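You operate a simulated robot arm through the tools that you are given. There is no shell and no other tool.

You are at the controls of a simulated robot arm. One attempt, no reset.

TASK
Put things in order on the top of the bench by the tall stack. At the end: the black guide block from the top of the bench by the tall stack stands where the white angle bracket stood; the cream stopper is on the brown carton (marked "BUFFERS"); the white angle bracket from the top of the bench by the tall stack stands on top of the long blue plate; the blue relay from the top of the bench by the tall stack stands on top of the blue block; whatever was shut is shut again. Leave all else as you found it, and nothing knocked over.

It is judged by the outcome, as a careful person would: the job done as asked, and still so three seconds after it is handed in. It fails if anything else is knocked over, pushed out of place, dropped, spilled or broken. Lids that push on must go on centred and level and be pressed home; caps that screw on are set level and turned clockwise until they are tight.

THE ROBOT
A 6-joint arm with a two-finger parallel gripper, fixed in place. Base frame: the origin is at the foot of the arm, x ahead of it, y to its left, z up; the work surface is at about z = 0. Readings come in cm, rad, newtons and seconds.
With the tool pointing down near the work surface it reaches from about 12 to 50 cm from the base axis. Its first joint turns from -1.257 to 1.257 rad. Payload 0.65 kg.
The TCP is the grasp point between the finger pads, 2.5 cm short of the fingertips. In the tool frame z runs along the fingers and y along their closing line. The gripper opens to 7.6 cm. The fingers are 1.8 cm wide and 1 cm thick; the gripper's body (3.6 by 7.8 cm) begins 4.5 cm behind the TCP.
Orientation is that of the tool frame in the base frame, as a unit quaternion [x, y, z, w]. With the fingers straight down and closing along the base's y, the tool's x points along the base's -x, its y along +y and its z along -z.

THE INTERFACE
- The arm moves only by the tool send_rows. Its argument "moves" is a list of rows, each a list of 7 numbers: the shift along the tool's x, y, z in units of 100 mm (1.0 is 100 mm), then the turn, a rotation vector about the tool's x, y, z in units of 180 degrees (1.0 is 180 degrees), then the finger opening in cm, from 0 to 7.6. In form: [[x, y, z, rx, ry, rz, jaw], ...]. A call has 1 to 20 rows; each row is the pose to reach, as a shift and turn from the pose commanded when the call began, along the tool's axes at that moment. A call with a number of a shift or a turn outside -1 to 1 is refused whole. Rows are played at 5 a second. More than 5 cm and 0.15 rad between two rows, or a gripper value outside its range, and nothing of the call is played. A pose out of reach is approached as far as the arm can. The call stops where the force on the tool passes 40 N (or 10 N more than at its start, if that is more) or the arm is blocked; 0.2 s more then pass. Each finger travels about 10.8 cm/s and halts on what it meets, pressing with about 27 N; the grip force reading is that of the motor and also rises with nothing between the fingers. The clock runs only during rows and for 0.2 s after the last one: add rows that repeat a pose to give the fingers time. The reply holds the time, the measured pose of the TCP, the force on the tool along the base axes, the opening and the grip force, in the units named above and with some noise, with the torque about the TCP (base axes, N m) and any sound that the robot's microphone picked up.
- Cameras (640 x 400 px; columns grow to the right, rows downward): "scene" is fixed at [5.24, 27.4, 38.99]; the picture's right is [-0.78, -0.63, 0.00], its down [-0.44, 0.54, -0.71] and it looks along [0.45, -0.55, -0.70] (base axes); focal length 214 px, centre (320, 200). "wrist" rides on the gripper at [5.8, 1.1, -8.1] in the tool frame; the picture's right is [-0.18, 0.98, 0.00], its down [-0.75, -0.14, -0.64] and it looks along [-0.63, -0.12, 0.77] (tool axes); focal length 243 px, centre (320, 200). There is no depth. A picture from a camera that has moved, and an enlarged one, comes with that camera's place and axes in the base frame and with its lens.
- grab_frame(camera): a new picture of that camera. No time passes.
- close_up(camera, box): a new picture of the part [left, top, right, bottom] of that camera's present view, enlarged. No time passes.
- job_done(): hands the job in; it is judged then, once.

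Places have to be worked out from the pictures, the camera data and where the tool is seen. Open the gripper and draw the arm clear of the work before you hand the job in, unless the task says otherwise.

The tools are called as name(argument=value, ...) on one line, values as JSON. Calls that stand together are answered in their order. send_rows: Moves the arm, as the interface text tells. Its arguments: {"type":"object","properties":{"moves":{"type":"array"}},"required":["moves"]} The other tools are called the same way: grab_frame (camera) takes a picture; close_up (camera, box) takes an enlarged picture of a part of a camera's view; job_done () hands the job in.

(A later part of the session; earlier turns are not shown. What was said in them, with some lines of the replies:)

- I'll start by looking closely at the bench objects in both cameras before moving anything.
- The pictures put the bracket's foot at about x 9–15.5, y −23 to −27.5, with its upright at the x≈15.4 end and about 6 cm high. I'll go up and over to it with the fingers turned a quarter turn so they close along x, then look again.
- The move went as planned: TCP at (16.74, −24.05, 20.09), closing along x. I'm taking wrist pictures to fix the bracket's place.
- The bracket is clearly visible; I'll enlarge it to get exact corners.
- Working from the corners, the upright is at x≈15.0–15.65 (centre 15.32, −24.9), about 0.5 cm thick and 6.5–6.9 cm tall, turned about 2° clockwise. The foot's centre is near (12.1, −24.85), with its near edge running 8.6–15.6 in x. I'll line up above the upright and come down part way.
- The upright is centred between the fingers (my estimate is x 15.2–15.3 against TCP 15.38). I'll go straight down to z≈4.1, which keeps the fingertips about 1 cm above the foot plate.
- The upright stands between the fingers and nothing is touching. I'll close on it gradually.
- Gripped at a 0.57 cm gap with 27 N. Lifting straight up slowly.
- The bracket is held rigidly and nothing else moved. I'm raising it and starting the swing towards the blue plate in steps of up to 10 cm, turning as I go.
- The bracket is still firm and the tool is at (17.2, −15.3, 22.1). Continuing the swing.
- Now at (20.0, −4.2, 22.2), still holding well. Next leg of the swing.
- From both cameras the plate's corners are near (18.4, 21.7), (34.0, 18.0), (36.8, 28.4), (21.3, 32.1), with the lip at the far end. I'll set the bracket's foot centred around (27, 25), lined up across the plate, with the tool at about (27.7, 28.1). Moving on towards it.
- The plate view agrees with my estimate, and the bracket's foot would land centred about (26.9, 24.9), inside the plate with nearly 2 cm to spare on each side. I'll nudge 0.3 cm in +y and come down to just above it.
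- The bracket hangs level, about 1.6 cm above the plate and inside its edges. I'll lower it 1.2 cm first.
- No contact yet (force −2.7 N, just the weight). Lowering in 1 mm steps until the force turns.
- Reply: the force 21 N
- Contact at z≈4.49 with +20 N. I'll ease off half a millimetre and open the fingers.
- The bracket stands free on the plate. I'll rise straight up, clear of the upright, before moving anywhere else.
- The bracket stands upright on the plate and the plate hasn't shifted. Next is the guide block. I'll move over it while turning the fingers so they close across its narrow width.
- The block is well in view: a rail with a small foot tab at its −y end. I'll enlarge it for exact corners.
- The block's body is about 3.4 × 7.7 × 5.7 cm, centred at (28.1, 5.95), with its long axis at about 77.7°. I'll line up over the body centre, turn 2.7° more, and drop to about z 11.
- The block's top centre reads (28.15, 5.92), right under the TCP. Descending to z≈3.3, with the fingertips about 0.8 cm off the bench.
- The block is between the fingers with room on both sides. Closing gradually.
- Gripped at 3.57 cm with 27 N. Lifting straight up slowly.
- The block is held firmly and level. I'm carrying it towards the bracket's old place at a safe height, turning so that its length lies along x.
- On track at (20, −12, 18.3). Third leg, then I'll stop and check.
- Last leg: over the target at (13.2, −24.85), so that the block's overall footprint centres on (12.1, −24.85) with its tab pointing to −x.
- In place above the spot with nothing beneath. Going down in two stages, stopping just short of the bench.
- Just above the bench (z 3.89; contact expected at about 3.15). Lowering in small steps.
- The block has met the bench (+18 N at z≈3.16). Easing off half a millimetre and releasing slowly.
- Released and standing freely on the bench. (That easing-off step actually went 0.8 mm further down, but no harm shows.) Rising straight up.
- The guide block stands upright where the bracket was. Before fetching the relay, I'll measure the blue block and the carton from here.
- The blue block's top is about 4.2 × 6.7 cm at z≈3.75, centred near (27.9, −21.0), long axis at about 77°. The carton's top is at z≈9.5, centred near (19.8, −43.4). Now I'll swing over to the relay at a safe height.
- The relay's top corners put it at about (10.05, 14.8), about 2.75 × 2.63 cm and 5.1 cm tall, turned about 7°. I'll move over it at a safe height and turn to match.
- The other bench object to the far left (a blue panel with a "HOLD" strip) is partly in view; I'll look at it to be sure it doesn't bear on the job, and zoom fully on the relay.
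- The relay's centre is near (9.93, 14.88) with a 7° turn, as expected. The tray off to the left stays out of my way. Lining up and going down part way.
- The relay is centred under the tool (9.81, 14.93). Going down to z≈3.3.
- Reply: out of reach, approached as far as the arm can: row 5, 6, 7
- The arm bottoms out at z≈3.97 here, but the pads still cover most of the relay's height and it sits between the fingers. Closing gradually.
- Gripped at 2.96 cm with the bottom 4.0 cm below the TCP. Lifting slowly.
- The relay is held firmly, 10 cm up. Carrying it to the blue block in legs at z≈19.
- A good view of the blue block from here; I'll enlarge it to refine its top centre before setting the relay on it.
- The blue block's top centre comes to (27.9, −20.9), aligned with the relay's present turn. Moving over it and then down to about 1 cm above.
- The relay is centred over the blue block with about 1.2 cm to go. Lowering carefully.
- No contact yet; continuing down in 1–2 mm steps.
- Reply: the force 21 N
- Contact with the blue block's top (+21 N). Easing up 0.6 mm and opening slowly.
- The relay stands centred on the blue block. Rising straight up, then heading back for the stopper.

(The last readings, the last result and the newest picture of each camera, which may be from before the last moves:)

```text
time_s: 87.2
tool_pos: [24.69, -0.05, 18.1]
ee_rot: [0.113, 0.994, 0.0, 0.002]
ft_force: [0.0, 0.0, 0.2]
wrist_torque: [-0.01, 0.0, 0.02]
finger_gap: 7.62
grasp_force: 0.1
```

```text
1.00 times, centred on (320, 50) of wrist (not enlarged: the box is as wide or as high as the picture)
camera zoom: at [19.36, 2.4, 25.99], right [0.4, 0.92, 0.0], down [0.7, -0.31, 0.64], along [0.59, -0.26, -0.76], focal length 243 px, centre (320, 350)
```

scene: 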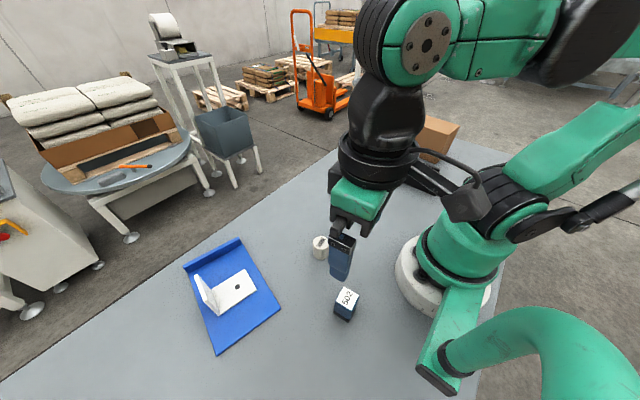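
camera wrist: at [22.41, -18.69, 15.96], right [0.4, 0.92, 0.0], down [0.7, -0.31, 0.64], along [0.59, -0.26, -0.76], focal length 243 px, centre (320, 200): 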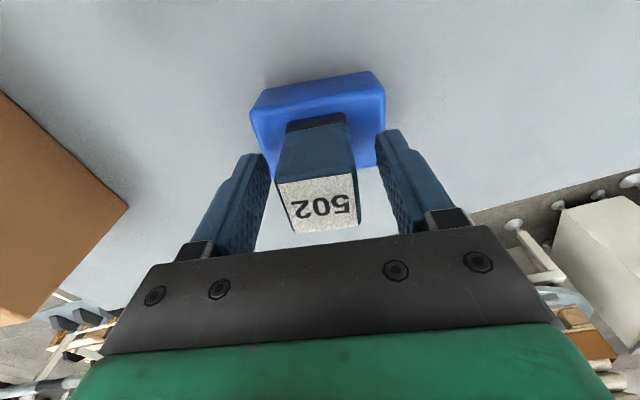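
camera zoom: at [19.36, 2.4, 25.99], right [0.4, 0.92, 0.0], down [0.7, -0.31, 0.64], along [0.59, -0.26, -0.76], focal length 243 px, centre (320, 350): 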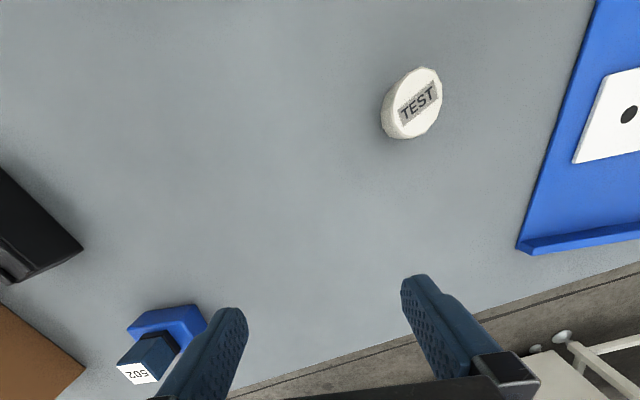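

The relay stands upright on the blue block. The stopper measures at about (19.95, 8.92), 3.3 cm across and 4.05 cm tall. Moving over it and turning slightly to meet its flats.

send_rows(moves=[[0.05, 0.06, 0, 0, 0, -0.005, 7.6], [0.16, 0.185, 0.05, 0, 0, -0.012, 7.6], [0.3, 0.35, 0.12, 0, 0, -0.02, 7.6], [0.44, 0.51, 0.22, 0, 0, -0.028, 7.6], [0.57, 0.66, 0.35, 0, 0, -0.034, 7.6], [0.64, 0.745, 0.5, 0, 0, -0.036, 7.6], [0.663, 0.768, 0.62, 0, 0, -0.036, 7.6], [0.663, 0.768, 0.66, 0, 0, -0.036, 7.6], [0.663, 0.768, 0.66, 0, 0, -0.036, 7.6]])

grab_frame(camera="wrist")

close_up(camera="wrist", box=[260, 70, 380, 150])

```text
time_s: 89.2
tool_pos: [20.22, 8.94, 11.24]
ee_rot: [0.055, 0.998, -0.001, 0.001]
ft_force: [0.2, 0.1, 1.0]
wrist_torque: [0.01, 0.01, -0.01]
finger_gap: 7.59
grasp_force: 0.0
```

```text
taken
camera wrist: at [14.48, 10.67, 19.32], right [0.29, 0.96, 0.0], down [0.73, -0.22, 0.64], along [0.62, -0.19, -0.76], focal length 243 px, centre (320, 200)
```

wrist: 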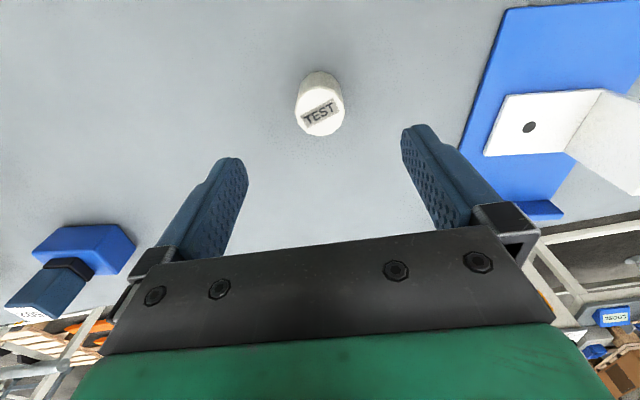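

```text
5.00 times, centred on (320, 110) of wrist
camera zoom: at [14.48, 10.67, 19.32], right [0.29, 0.96, 0.0], down [0.73, -0.22, 0.64], along [0.62, -0.19, -0.76], focal length 1213 px, centre (320, 650)
```

zoom: 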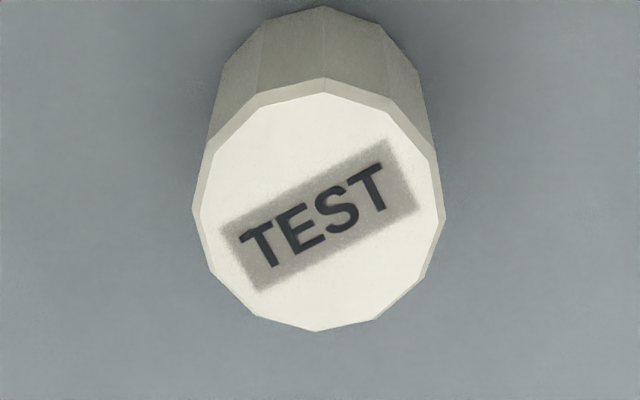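

The stopper's top centre is near (19.8, 9.0), with flats facing 88°. I'll trim the position and turn a little, then go down to z≈3.3.

send_rows(moves=[[0.015, 0.002, 0.12, 0, 0, -0.01, 7.6], [0.033, 0.0045, 0.28, 0, 0, -0.02, 7.6], [0.033, 0.0045, 0.46, 0, 0, -0.025, 7.6], [0.033, 0.0045, 0.63, 0, 0, -0.025, 7.6], [0.033, 0.0045, 0.74, 0, 0, -0.025, 7.6], [0.033, 0.0045, 0.79, 0, 0, -0.025, 7.6], [0.033, 0.0045, 0.79, 0, 0, -0.025, 7.6]])

grab_frame(camera="wrist")

```text
time_s: 90.8
tool_pos: [19.85, 8.99, 3.5]
ee_rot: [0.016, 1.0, 0.0, 0.001]
ft_force: [-0.1, 0.0, 0.3]
wrist_torque: [0.01, 0.01, 0.04]
finger_gap: 7.57
grasp_force: 0.0
```

```text
taken
camera wrist: at [14.06, 10.24, 11.42], right [0.22, 0.98, 0.0], down [0.75, -0.17, 0.64], along [0.63, -0.14, -0.76], focal length 243 px, centre (320, 200)
```

wrist: 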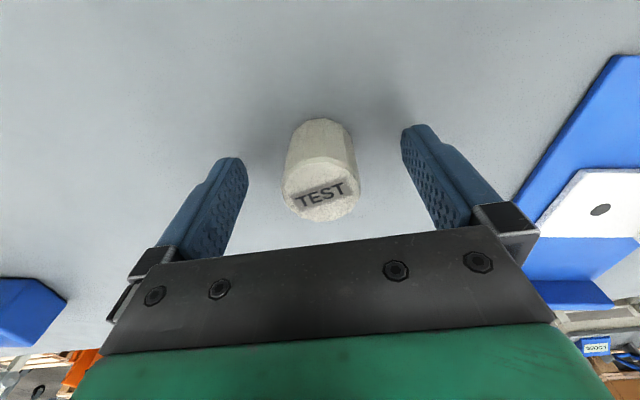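

The stopper is centred between the fingers at z≈3.4. Closing gradually.

send_rows(moves=[[0, 0, 0, 0, 0, 0, 6], [0, 0, 0, 0, 0, 0, 4.8], [0, 0, 0, 0, 0, 0, 4.0], [0, 0, 0, 0, 0, 0, 3.5], [0, 0, 0, 0, 0, 0, 2.8], [0, 0, 0, 0, 0, 0, 2.2], [0, 0, 0, 0, 0, 0, 2.2]])

grab_frame(camera="wrist")

```text
time_s: 92.4
tool_pos: [19.79, 9.03, 3.52]
ee_rot: [0.016, 1.0, 0.0, 0.0]
ft_force: [0.0, -0.3, -0.3]
wrist_torque: [0.0, 0.0, 0.02]
finger_gap: 3.1
grasp_force: 26.4
```

```text
taken
camera wrist: at [14.06, 10.25, 11.43], right [0.22, 0.98, 0.0], down [0.75, -0.17, 0.64], along [0.63, -0.14, -0.76], focal length 243 px, centre (320, 200)
```

wrist: 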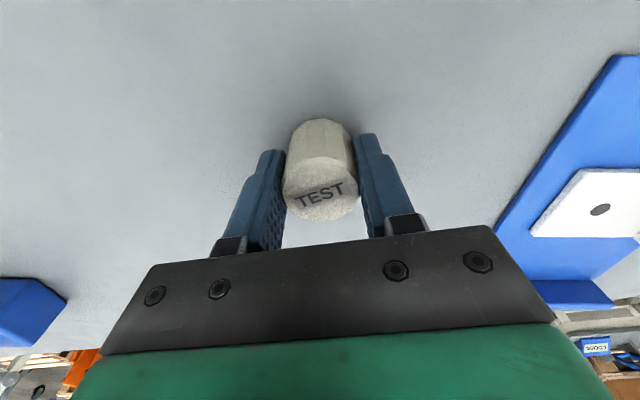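

Gripped at 3.1 cm. Lifting slowly, then I'll check that it hangs straight.

send_rows(moves=[[0, 0, -0.03, 0, 0, 0, 2.2], [0, 0, -0.08, 0, 0, 0, 2.2], [0, 0, -0.16, 0, 0, 0, 2.2], [0, 0, -0.28, 0, 0, 0, 2.2], [0, 0, -0.42, 0, 0, 0, 2.2], [0, 0, -0.58, 0, 0, 0, 2.2], [0, 0, -0.74, 0, 0, 0, 2.2], [0, 0, -0.88, 0, 0, 0, 2.2], [0, 0, -0.97, 0, 0, 0, 2.2], [0, 0, -1.0, 0, 0, 0, 2.2]])

grab_frame(camera="wrist")

grab_frame(camera="scene")

```text
time_s: 94.6
tool_pos: [19.82, 9.03, 13.54]
ee_rot: [0.017, 1.0, 0.0, 0.002]
ft_force: [0.0, 0.4, -1.1]
wrist_torque: [0.01, -0.02, 0.01]
finger_gap: 3.08
grasp_force: 27.0
```

```text
taken
camera wrist: at [14.13, 10.24, 21.49], right [0.22, 0.98, 0.0], down [0.75, -0.17, 0.64], along [0.63, -0.14, -0.76], focal length 243 px, centre (320, 200)
```

wrist: 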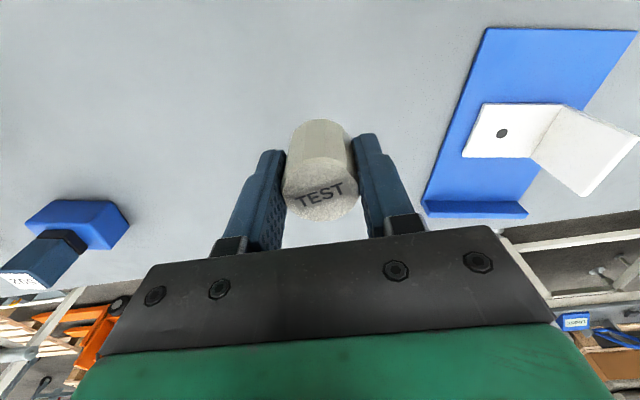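

```text
taken
```

scene: 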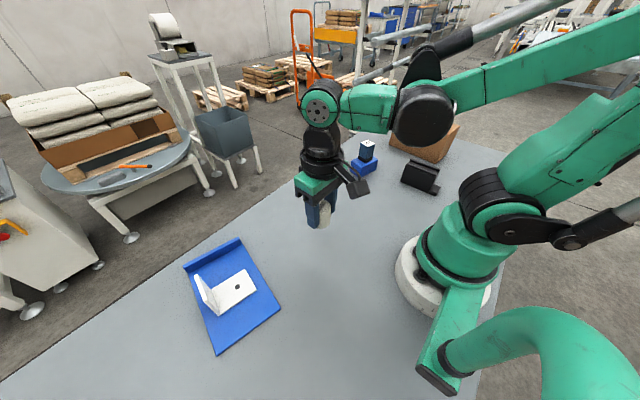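

The stopper hangs straight and secure, its bottom about 3.45 cm below the TCP. Carrying it at z≈21 towards the carton, well above everything.

send_rows(moves=[[-0.02, -0.05, -0.12, 0, 0, 0, 2.2], [-0.06, -0.16, -0.28, 0, 0, 0, 2.2], [-0.11, -0.32, -0.44, 0, 0, 0, 2.2], [-0.17, -0.49, -0.57, 0, 0, 0, 2.2], [-0.23, -0.66, -0.66, 0, 0, 0, 2.2], [-0.28, -0.81, -0.7, 0, 0, 0, 2.2], [-0.32, -0.915, -0.7, 0, 0, 0, 2.2], [-0.332, -0.95, -0.7, 0, 0, 0, 2.2]])

send_rows(moves=[[-0.015, -0.06, -0.01, 0, 0, 0.005, 2.2], [-0.042, -0.17, -0.03, 0, 0, 0.015, 2.2], [-0.08, -0.33, -0.05, 0, 0, 0.028, 2.2], [-0.122, -0.5, -0.07, 0, 0, 0.043, 2.2], [-0.164, -0.67, -0.09, 0, 0, 0.057, 2.2], [-0.2, -0.82, -0.1, 0, 0, 0.07, 2.2], [-0.225, -0.92, -0.1, 0, 0, 0.077, 2.2], [-0.233, -0.952, -0.1, 0, 0, 0.08, 2.2]])

send_rows(moves=[[-0.011, -0.06, 0, 0, 0, 0.006, 2.2], [-0.032, -0.17, 0, 0, 0, 0.017, 2.2], [-0.062, -0.33, 0, 0, 0, 0.031, 2.2], [-0.093, -0.5, 0, 0, 0, 0.047, 2.2], [-0.125, -0.67, 0, 0, 0, 0.063, 2.2], [-0.153, -0.82, 0, 0, 0, 0.077, 2.2], [-0.174, -0.93, 0, 0, 0, 0.086, 2.2], [-0.181, -0.968, 0, 0, 0, 0.09, 2.2]])

```text
time_s: 96.4
tool_pos: [22.82, -0.62, 20.44]
ee_rot: [0.016, 1.0, 0.0, 0.001]
ft_force: [-0.4, 0.2, -1.0]
wrist_torque: [0.02, -0.03, 0.0]
finger_gap: 3.08
grasp_force: 26.8
```

```text
time_s: 98.2
tool_pos: [24.73, -10.25, 21.61]
ee_rot: [0.142, 0.99, 0.0, 0.0]
ft_force: [0.5, -0.1, -0.4]
wrist_torque: [-0.01, 0.0, 0.0]
finger_gap: 3.09
grasp_force: 27.3
```

```text
time_s: 100.0
tool_pos: [23.66, -19.82, 21.56]
ee_rot: [0.28, 0.96, 0.001, 0.001]
ft_force: [0.5, -0.4, -0.6]
wrist_torque: [0.0, 0.05, -0.01]
finger_gap: 3.09
grasp_force: 26.7
```

On track at (23.7, −19.8, 21.6). One more leg, then I'll look at the carton top.

send_rows(moves=[[-0.023, -0.06, 0, 0, 0, 0.006, 2.2], [-0.066, -0.17, 0, 0, 0, 0.017, 2.2], [-0.128, -0.33, 0, 0, 0, 0.031, 2.2], [-0.195, -0.5, 0, 0, 0, 0.047, 2.2], [-0.26, -0.67, 0, 0, 0, 0.063, 2.2], [-0.317, -0.815, 0, 0, 0, 0.077, 2.2], [-0.358, -0.92, 0, 0, 0, 0.086, 2.2], [-0.37, -0.95, 0, 0, 0, 0.09, 2.2], [-0.37, -0.95, 0, 0, 0, 0.09, 2.2]])

grab_frame(camera="wrist")

close_up(camera="wrist", box=[0, 0, 640, 100])

grab_frame(camera="scene")

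```text
time_s: 102.0
tool_pos: [21.79, -29.97, 21.42]
ee_rot: [0.413, 0.911, 0.001, 0.001]
ft_force: [0.0, 0.6, 0.0]
wrist_torque: [0.02, -0.02, 0.02]
finger_gap: 3.12
grasp_force: 26.8
```

```text
taken
camera wrist: at [18.77, -24.9, 29.44], right [0.86, 0.51, 0.0], down [0.39, -0.66, 0.64], along [0.33, -0.55, -0.77], focal length 243 px, centre (320, 200)
```

wrist: 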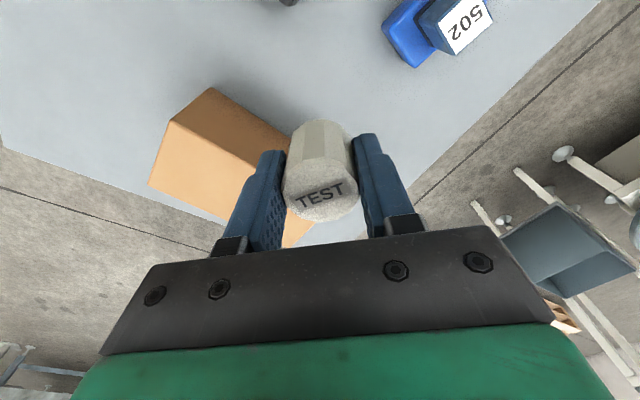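

```text
1.00 times, centred on (320, 50) of wrist (not enlarged: the box is as wide or as high as the picture)
camera zoom: at [18.77, -24.9, 29.44], right [0.86, 0.51, 0.0], down [0.39, -0.66, 0.64], along [0.33, -0.55, -0.77], focal length 243 px, centre (320, 350)
```

zoom: 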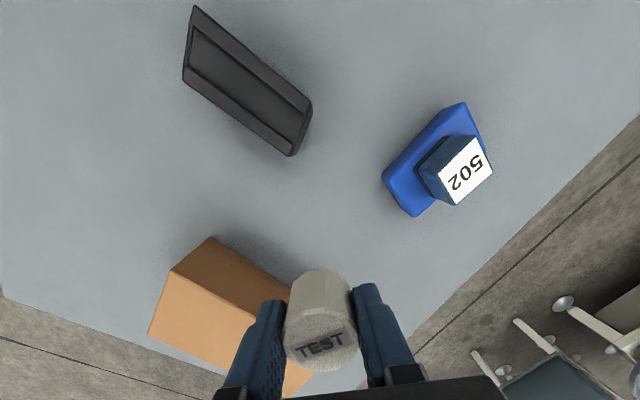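

```text
taken
```

scene: 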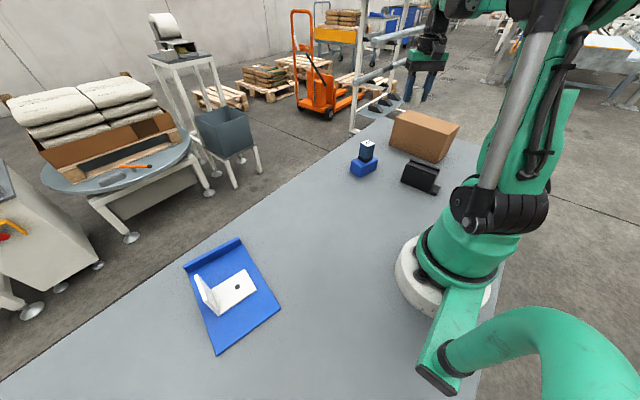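

From this view the carton's top spans roughly (12.1, −38) to (28.3, −48), centre about (20, −43) at z≈9.5. Moving over (20, −42.7) while dropping to z≈17.5.

send_rows(moves=[[-0.05, -0.058, 0.02, 0, 0, 0.005, 2.2], [-0.145, -0.168, 0.06, 0, 0, 0.015, 2.2], [-0.28, -0.32, 0.12, 0, 0, 0.027, 2.2], [-0.42, -0.485, 0.2, 0, 0, 0.04, 2.2], [-0.56, -0.65, 0.28, 0, 0, 0.054, 2.2], [-0.69, -0.8, 0.35, 0, 0, 0.067, 2.2], [-0.79, -0.915, 0.39, 0, 0, 0.077, 2.2], [-0.838, -0.97, 0.4, 0, 0, 0.08, 2.2], [-0.838, -0.97, 0.4, 0, 0, 0.08, 2.2]])

grab_frame(camera="wrist")

close_up(camera="scene", box=[360, 70, 480, 190])

```text
time_s: 104.0
tool_pos: [20.26, -42.67, 17.61]
ee_rot: [0.523, 0.852, 0.001, 0.0]
ft_force: [0.6, -0.1, -0.4]
wrist_torque: [-0.01, 0.02, 0.0]
finger_gap: 3.09
grasp_force: 26.4
```

```text
taken
camera wrist: at [18.52, -37.0, 25.49], right [0.96, 0.28, 0.0], down [0.21, -0.74, 0.64], along [0.18, -0.62, -0.77], focal length 243 px, centre (320, 200)
```

wrist: 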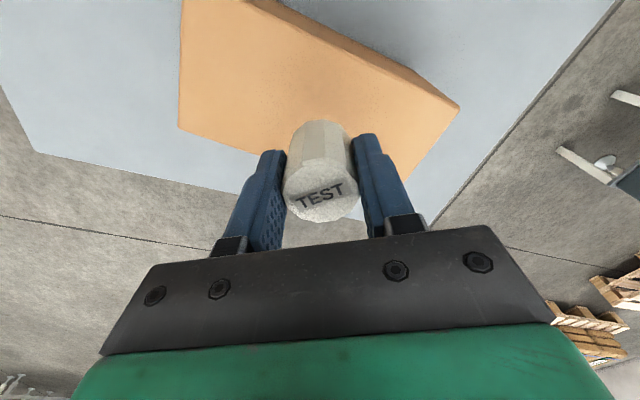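

```text
3.33 times, centred on (420, 130) of scene
camera zoom: at [5.24, 27.39, 38.99], right [-0.78, -0.63, 0.0], down [-0.44, 0.54, -0.71], along [0.45, -0.55, -0.7], focal length 715 px, centre (-13, 433)
```

zoom: 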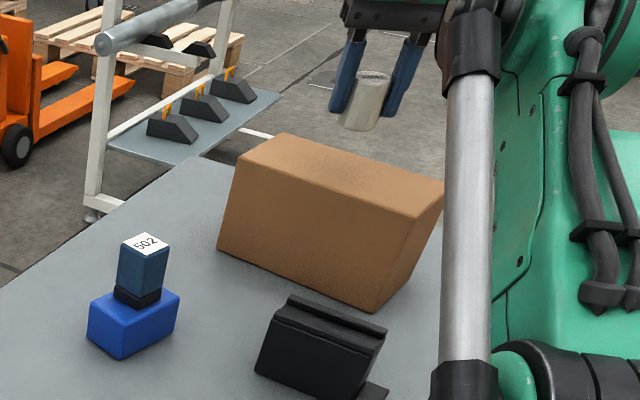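

The TCP is at (20.2, −42.7), close to the carton-top centre (19.9, −43.1). The stopper's bottom is about 4.6 cm above the top. Lowering 3.6 cm first.

send_rows(moves=[[0, 0, 0.05, 0, 0, 0, 2.2], [0, 0, 0.13, 0, 0, 0, 2.2], [0, 0, 0.22, 0, 0, 0, 2.2], [0, 0, 0.3, 0, 0, 0, 2.2], [0, 0, 0.35, 0, 0, 0, 2.2], [0, 0, 0.36, 0, 0, 0, 2.2], [0, 0, 0.36, 0, 0, 0, 2.2]])

grab_frame(camera="wrist")

close_up(camera="scene", box=[370, 80, 470, 170])

```text
time_s: 105.6
tool_pos: [20.15, -42.69, 14.02]
ee_rot: [0.523, 0.852, 0.002, 0.0]
ft_force: [0.2, -0.1, -1.0]
wrist_torque: [0.01, 0.02, 0.0]
finger_gap: 3.1
grasp_force: 27.0
```

```text
taken
camera wrist: at [18.51, -36.99, 21.88], right [0.96, 0.28, 0.0], down [0.21, -0.74, 0.64], along [0.18, -0.62, -0.77], focal length 243 px, centre (320, 200)
```

wrist: 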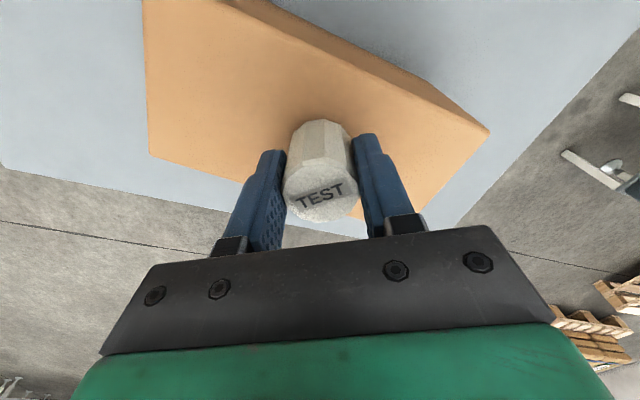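

```text
4.44 times, centred on (420, 125) of scene
camera zoom: at [5.24, 27.39, 38.99], right [-0.78, -0.63, 0.0], down [-0.44, 0.54, -0.71], along [0.45, -0.55, -0.7], focal length 953 px, centre (-124, 533)
```

zoom: 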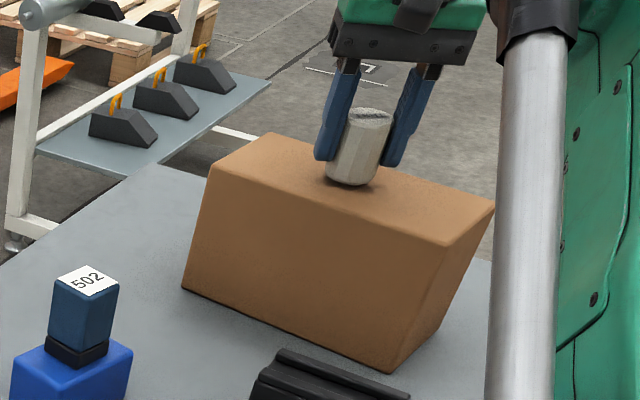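

About 1 cm to go, and the stopper's shadow is well inside the carton's top. Lowering in small steps.

send_rows(moves=[[0, 0, 0.015, 0, 0, 0, 2.2], [0, 0, 0.03, 0, 0, 0, 2.2], [0, 0, 0.045, 0, 0, 0, 2.2], [0, 0, 0.05, 0, 0, 0, 2.2], [0, 0, 0.05, 0, 0, 0, 2.2]])

close_up(camera="scene", box=[400, 90, 450, 140])

```text
time_s: 106.8
tool_pos: [20.15, -42.69, 13.42]
ee_rot: [0.523, 0.852, 0.001, 0.0]
ft_force: [1.3, 1.2, 20.2]
wrist_torque: [-0.06, -0.03, -0.01]
finger_gap: 3.09
grasp_force: 26.8
```

```text
8.00 times, centred on (425, 115) of scene
camera zoom: at [5.24, 27.4, 38.99], right [-0.78, -0.63, 0.0], down [-0.44, 0.54, -0.71], along [0.45, -0.55, -0.7], focal length 1716 px, centre (-520, 880)
```

zoom: 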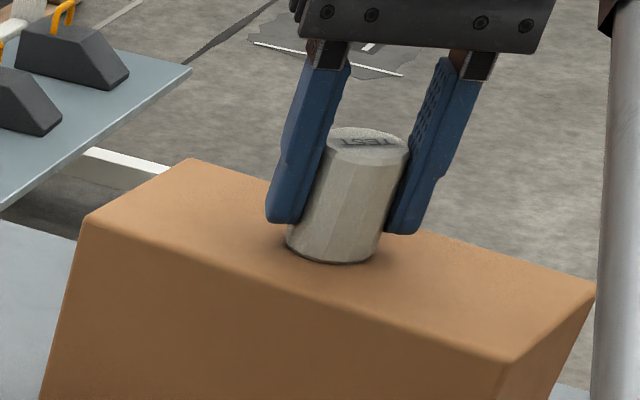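

Contact with the carton's top (+20 N at z≈13.4). Easing up 0.7 mm and opening slowly.

send_rows(moves=[[0, 0, -0.005, 0, 0, 0, 2.2], [0, 0, -0.007, 0, 0, 0, 2.2], [0, 0, -0.007, 0, 0, 0, 3.2], [0, 0, -0.007, 0, 0, 0, 3.8], [0, 0, -0.007, 0, 0, 0, 4.6], [0, 0, -0.007, 0, 0, 0, 5.6], [0, 0, -0.007, 0, 0, 0, 5.6]])

grab_frame(camera="wrist")

close_up(camera="scene", box=[390, 80, 460, 150])

```text
time_s: 108.4
tool_pos: [20.15, -42.72, 13.46]
ee_rot: [0.524, 0.852, 0.001, 0.001]
ft_force: [-0.3, 0.2, 0.4]
wrist_torque: [0.0, 0.02, 0.03]
finger_gap: 5.59
grasp_force: 0.0
```

```text
taken
camera wrist: at [18.44, -36.99, 21.42], right [0.96, 0.28, 0.0], down [0.21, -0.74, 0.64], along [0.18, -0.62, -0.77], focal length 243 px, centre (320, 200)
```

wrist: 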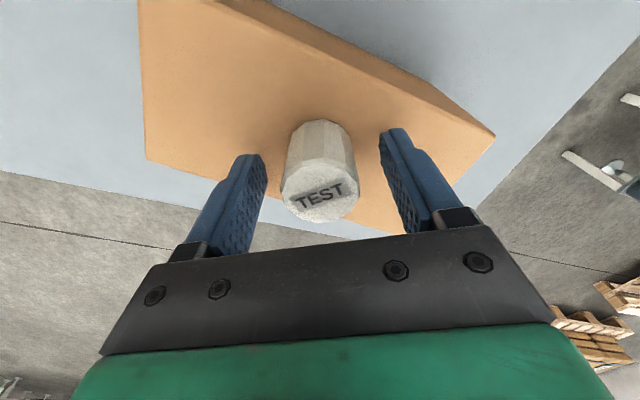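

```text
5.71 times, centred on (425, 115) of scene
camera zoom: at [5.24, 27.4, 38.99], right [-0.78, -0.63, 0.0], down [-0.44, 0.54, -0.71], along [0.45, -0.55, -0.7], focal length 1226 px, centre (-280, 686)
```

zoom: 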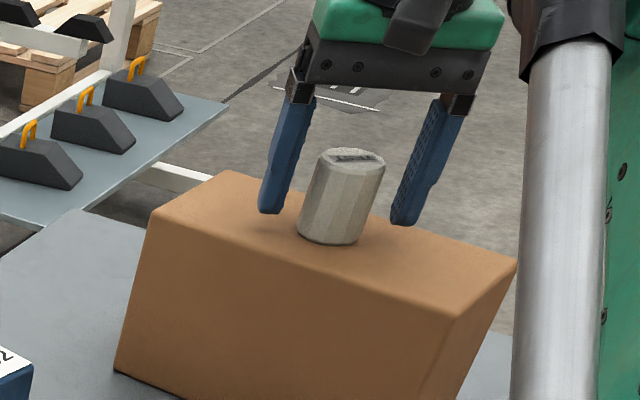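

The stopper stands on the carton. Rising straight up clear of it, then drawing back towards the arm's base side.

send_rows(moves=[[0, 0, -0.06, 0, 0, 0, 5.6], [0, 0, -0.16, 0, 0, 0, 5.6], [0, 0, -0.28, 0, 0, 0, 5.6], [0, 0, -0.42, 0, 0, 0, 5.6], [0, 0, -0.56, 0, 0, 0, 5.6], [0, 0, -0.64, 0, 0, 0, 5.6], [0, 0, -0.66, 0, 0, 0, 5.6]])

send_rows(moves=[[0.08, 0.02, -0.02, 0, 0, 0, 5.6], [0.25, 0.08, -0.06, 0, 0, 0, 5.6], [0.48, 0.15, -0.12, 0, 0, 0, 5.6], [0.72, 0.23, -0.18, 0, 0, 0, 5.6], [0.92, 0.29, -0.22, 0, 0, 0, 6.5], [0.98, 0.3, -0.22, 0, 0, 0, 7.6]])

send_rows(moves=[[0.08, 0.06, 0, 0, 0, -0.01, 7.6], [0.25, 0.18, 0, 0, 0, -0.04, 7.6], [0.48, 0.34, 0, 0, 0, -0.08, 7.6], [0.72, 0.5, 0, 0, 0, -0.12, 7.6], [0.92, 0.62, 0, 0, 0, -0.15, 7.6], [0.98, 0.65, 0, 0, 0, -0.16, 7.6], [0.98, 0.65, 0, 0, 0, -0.16, 7.6]])

grab_frame(camera="scene")

close_up(camera="wrist", box=[0, 0, 640, 100])

```text
time_s: 110.0
tool_pos: [19.93, -42.56, 18.96]
ee_rot: [0.524, 0.852, 0.001, 0.0]
ft_force: [0.6, -0.1, -0.3]
wrist_torque: [-0.03, 0.04, 0.03]
finger_gap: 5.61
grasp_force: 0.1
out of reach, approached as far as the arm can: row 6, 7
```

```text
time_s: 111.4
tool_pos: [18.18, -32.38, 21.33]
ee_rot: [0.523, 0.852, 0.001, 0.0]
ft_force: [0.2, -0.9, 0.0]
wrist_torque: [0.02, 0.01, -0.02]
finger_gap: 7.62
grasp_force: 0.0
```

```text
time_s: 113.0
tool_pos: [19.45, -20.8, 21.35]
ee_rot: [0.294, 0.956, 0.0, 0.001]
ft_force: [-0.3, 0.8, 0.8]
wrist_torque: [-0.03, 0.02, -0.01]
finger_gap: 7.61
grasp_force: 0.1
```

```text
taken
```

scene: 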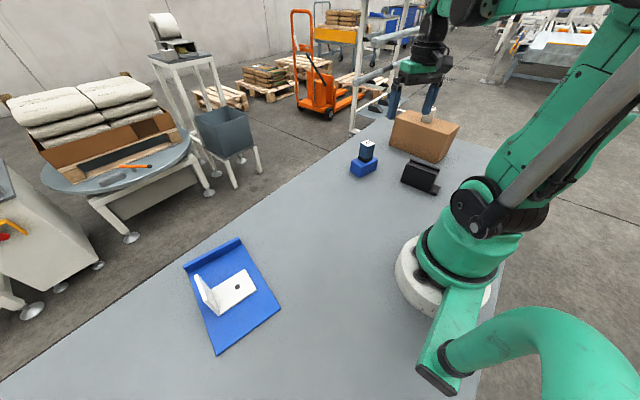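

```text
1.00 times, centred on (320, 50) of wrist (not enlarged: the box is as wide or as high as the picture)
camera zoom: at [15.25, -16.65, 29.33], right [0.71, 0.71, 0.0], down [0.54, -0.54, 0.64], along [0.46, -0.45, -0.77], focal length 243 px, centre (320, 350)
```

zoom: 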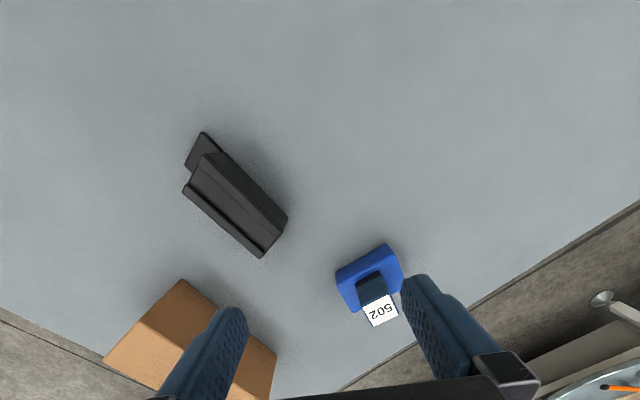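

All four objects look placed. I'll draw the arm further back and up, to mid-bench, to get an unobstructed final check.

send_rows(moves=[[0.04, 0.1, -0.05, 0, 0, -0.01, 7.6], [0.12, 0.3, -0.15, 0, 0, -0.03, 7.6], [0.22, 0.55, -0.28, 0, 0, -0.06, 7.6], [0.31, 0.78, -0.38, 0, 0, -0.09, 7.6], [0.37, 0.92, -0.44, 0, 0, -0.11, 7.6], [0.39, 0.98, -0.45, 0, 0, -0.12, 7.6], [0.39, 0.98, -0.45, 0, 0, -0.12, 7.6]])

grab_frame(camera="scene")

close_up(camera="scene", box=[340, 80, 480, 210])

close_up(camera="scene", box=[160, 220, 300, 370])

close_up(camera="wrist", box=[0, 0, 640, 100])

```text
time_s: 114.6
tool_pos: [21.69, -10.4, 25.89]
ee_rot: [0.111, 0.994, -0.001, 0.002]
ft_force: [0.8, 0.3, 0.3]
wrist_torque: [0.03, 0.02, -0.01]
finger_gap: 7.62
grasp_force: 0.0
```

```text
taken
```

scene: 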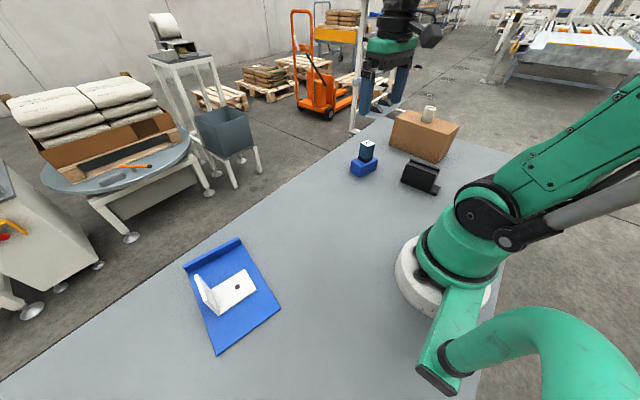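

```text
3.08 times, centred on (410, 145) of scene
camera zoom: at [5.24, 27.4, 38.99], right [-0.78, -0.63, 0.0], down [-0.44, 0.54, -0.71], along [0.45, -0.55, -0.7], focal length 660 px, centre (43, 369)
```

zoom: 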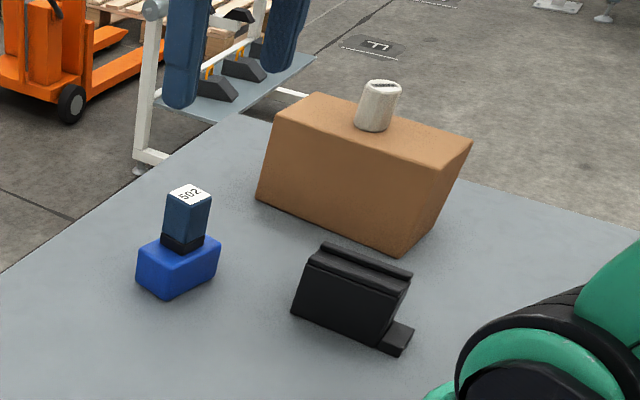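

```text
2.67 times, centred on (230, 295) of scene
camera zoom: at [5.24, 27.4, 38.99], right [-0.78, -0.63, 0.0], down [-0.44, 0.54, -0.71], along [0.45, -0.55, -0.7], focal length 572 px, centre (560, -53)
```

zoom: 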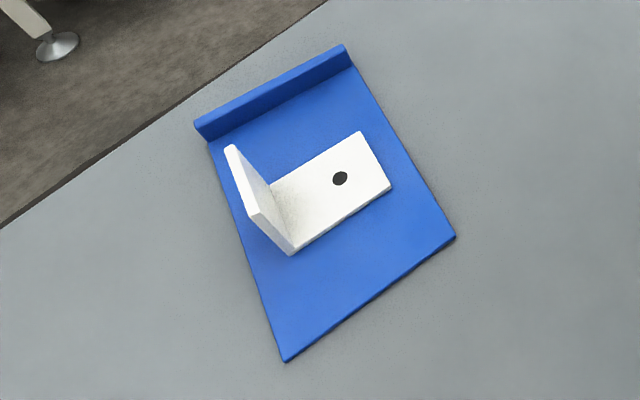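

```text
1.00 times, centred on (320, 50) of wrist (not enlarged: the box is as wide or as high as the picture)
camera zoom: at [16.32, -8.09, 33.69], right [0.4, 0.92, 0.0], down [0.7, -0.3, 0.64], along [0.59, -0.25, -0.76], focal length 243 px, centre (320, 350)
```

zoom: 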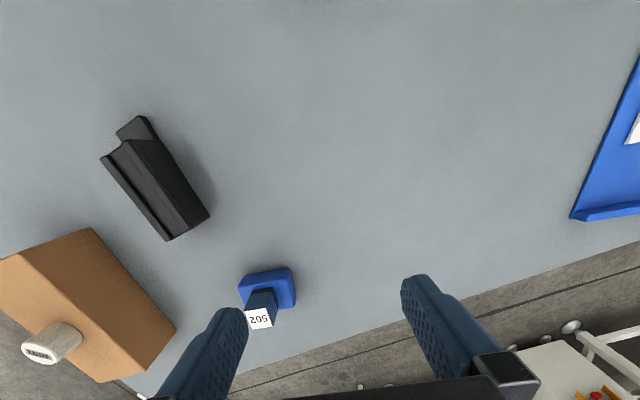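

All four look right in both views. One doubt remains: the carton I used shows no marking on the faces I've seen, and earlier I glimpsed another brown box past the "HOLD" tray. I'll swing over and look before handing in.

send_rows(moves=[[0.03, 0.13, 0, 0, 0, -0.035, 7.6], [0.06, 0.26, 0, 0, 0, -0.07, 7.6], [0.09, 0.4, 0, 0, 0, -0.105, 7.6], [0.12, 0.54, 0, 0, 0, -0.14, 7.6], [0.15, 0.68, 0, 0, 0, -0.175, 7.6], [0.18, 0.81, 0, 0, 0, -0.21, 7.6], [0.209, 0.927, 0, 0, 0, -0.244, 7.6]])

send_rows(moves=[[-0.06, 0.1, 0, 0, 0, -0.035, 7.6], [-0.13, 0.21, 0, 0, 0, -0.07, 7.6], [-0.2, 0.33, 0, 0, 0, -0.105, 7.6], [-0.27, 0.45, 0, 0, 0, -0.14, 7.6], [-0.34, 0.56, 0, 0, 0, -0.175, 7.6], [-0.4, 0.67, 0, 0, 0, -0.21, 7.6], [-0.466, 0.77, 0, 0, 0, -0.244, 7.6], [-0.466, 0.77, 0, 0, 0, -0.244, 7.6]])

close_up(camera="wrist", box=[600, 0, 640, 400])

grab_frame(camera="wrist")

```text
time_s: 116.2
tool_pos: [21.94, -0.93, 25.62]
ee_rot: [-0.27, 0.963, 0.0, 0.002]
ft_force: [-0.1, 0.3, -0.1]
wrist_torque: [0.04, 0.03, -0.01]
finger_gap: 7.59
grasp_force: 0.0
```

```text
time_s: 118.0
tool_pos: [21.94, 7.97, 25.73]
ee_rot: [-0.61, 0.793, 0.0, 0.001]
ft_force: [0.2, -0.2, 0.3]
wrist_torque: [0.01, -0.02, 0.03]
finger_gap: 7.6
grasp_force: 0.1
```

```text
1.00 times, centred on (620, 200) of wrist (not enlarged: the box is as wide or as high as the picture)
camera zoom: at [19.45, 2.62, 33.75], right [-0.9, 0.43, 0.0], down [0.33, 0.69, 0.64], along [0.28, 0.58, -0.77], focal length 243 px, centre (20, 200)
```

zoom: 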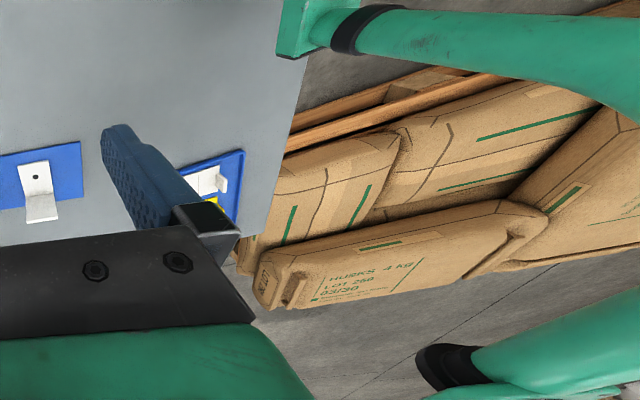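

```text
taken
camera wrist: at [19.45, 2.62, 33.75], right [-0.9, 0.43, 0.0], down [0.33, 0.69, 0.64], along [0.28, 0.58, -0.77], focal length 243 px, centre (320, 200)
```

wrist: 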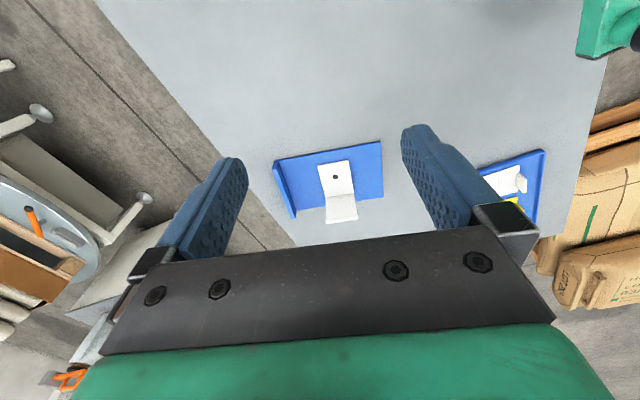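

Those are paper sacks on a pallet off the bench, not a carton. I'll take a closer look at the tray on the bench and at the carton's other faces for the "BUFFERS" mark.

close_up(camera="wrist", box=[470, 140, 560, 230])

send_rows(moves=[[-0.05, 0.03, -0.02, 0, 0, -0.03, 7.6], [-0.12, 0.07, -0.04, 0, 0, -0.06, 7.6], [-0.2, 0.12, -0.06, 0, 0, -0.09, 7.6], [-0.28, 0.17, -0.08, 0, 0, -0.12, 7.6], [-0.35, 0.21, -0.1, 0, 0, -0.15, 7.6], [-0.4, 0.24, -0.1, 0, 0, -0.18, 7.6], [-0.4, 0.24, -0.1, 0, 0, -0.2, 7.6], [-0.4, 0.24, -0.1, 0, 0, -0.2, 7.6]])

close_up(camera="wrist", box=[0, 0, 640, 100])

grab_frame(camera="wrist")

```text
4.44 times, centred on (515, 185) of wrist
camera zoom: at [19.45, 2.62, 33.75], right [-0.9, 0.43, 0.0], down [0.33, 0.69, 0.64], along [0.28, 0.58, -0.77], focal length 1078 px, centre (-547, 267)
```

zoom: 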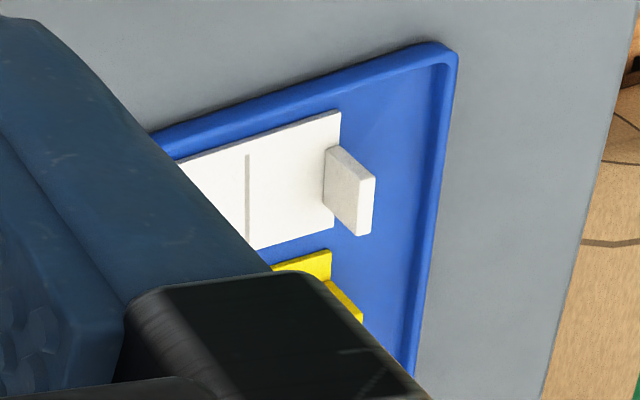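

```text
time_s: 119.8
tool_pos: [20.48, 12.52, 26.8]
ee_rot: [0.825, -0.565, 0.0, 0.0]
ft_force: [-0.5, 0.3, 0.0]
wrist_torque: [-0.02, -0.01, -0.01]
finger_gap: 7.59
grasp_force: 0.1
```

```text
1.00 times, centred on (320, 50) of wrist (not enlarged: the box is as wide or as high as the picture)
camera zoom: at [21.59, 6.62, 34.73], right [-0.98, -0.18, 0.0], down [-0.14, 0.75, 0.64], along [-0.12, 0.63, -0.77], focal length 243 px, centre (320, 350)
```

zoom: 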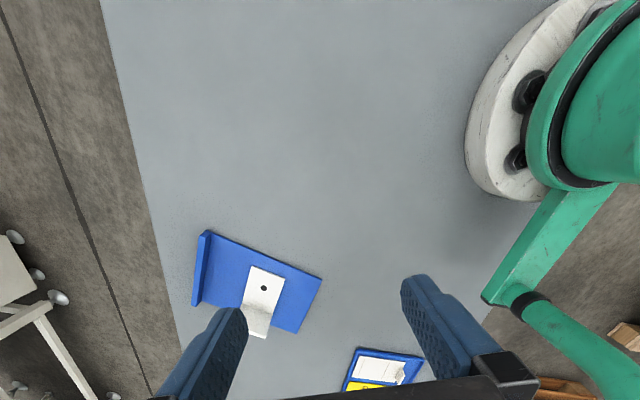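

```text
taken
camera wrist: at [21.59, 6.62, 34.73], right [-0.98, -0.18, 0.0], down [-0.14, 0.75, 0.64], along [-0.12, 0.63, -0.77], focal length 243 px, centre (320, 200)
```

wrist: 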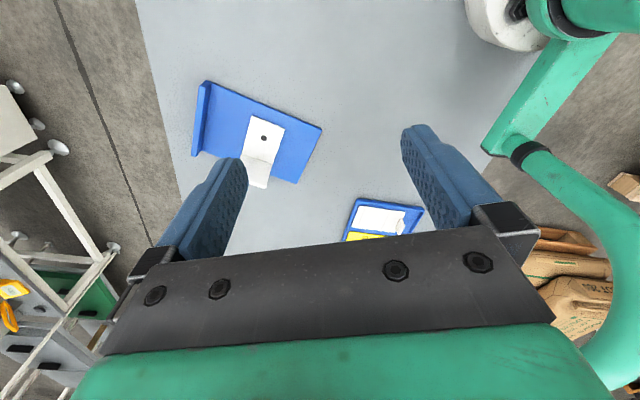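

The tray only holds tiles and I haven't touched it, and there's no other carton on the bench, so the one I used is the right one. One last look at the whole scene with the arm high and the gripper open.

grab_frame(camera="scene")

close_up(camera="scene", box=[340, 80, 480, 210])

```text
taken
```

scene: 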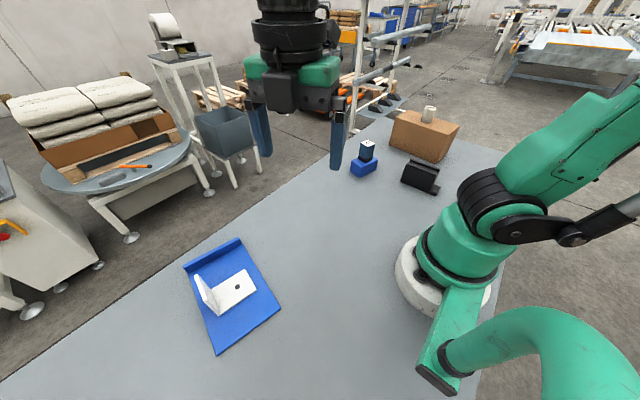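

```text
3.08 times, centred on (410, 145) of scene
camera zoom: at [5.24, 27.4, 38.99], right [-0.78, -0.63, 0.0], down [-0.44, 0.54, -0.71], along [0.45, -0.55, -0.7], focal length 660 px, centre (43, 369)
```

zoom: 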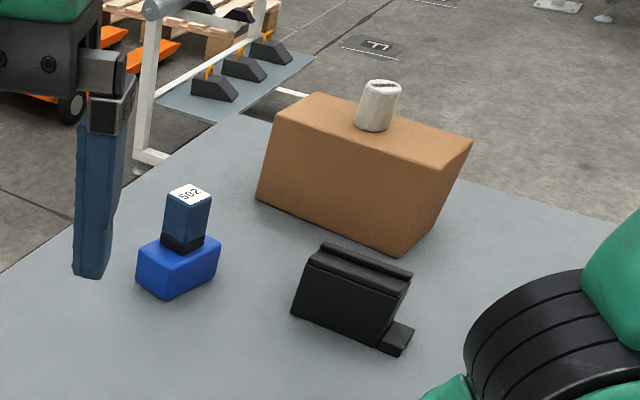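

Everything stands where it was asked to: the guide block on the bracket's old spot, the bracket on the blue plate, the relay on the blue block, and the stopper on the carton. Nothing else has moved, the gripper is open and the arm is clear, so I'm handing in.

job_done()

```text
The job is handed in.
```

The job is handed in. All four objects are where you asked, and the last pictures show each one upright with nothing else moved:

- **Black guide block:** it stands where the white angle bracket stood. Its footprint is centred within about 0.3 cm of the bracket's old centre, with its length along x.
- **White angle bracket:** it stands near the middle of the long blue plate, clear of the lip.
- **Blue relay:** it stands upright, centred on the blue block.
- **Cream stopper:** it stands near the middle of the brown carton's top.

I never saw the "BUFFERS" marking, because the carton's back and far-end faces were out of view. It is the only carton I saw on the bench, so I used that one.

I opened nothing, so there was nothing to shut again. The gripper is open and the arm is well above the bench.
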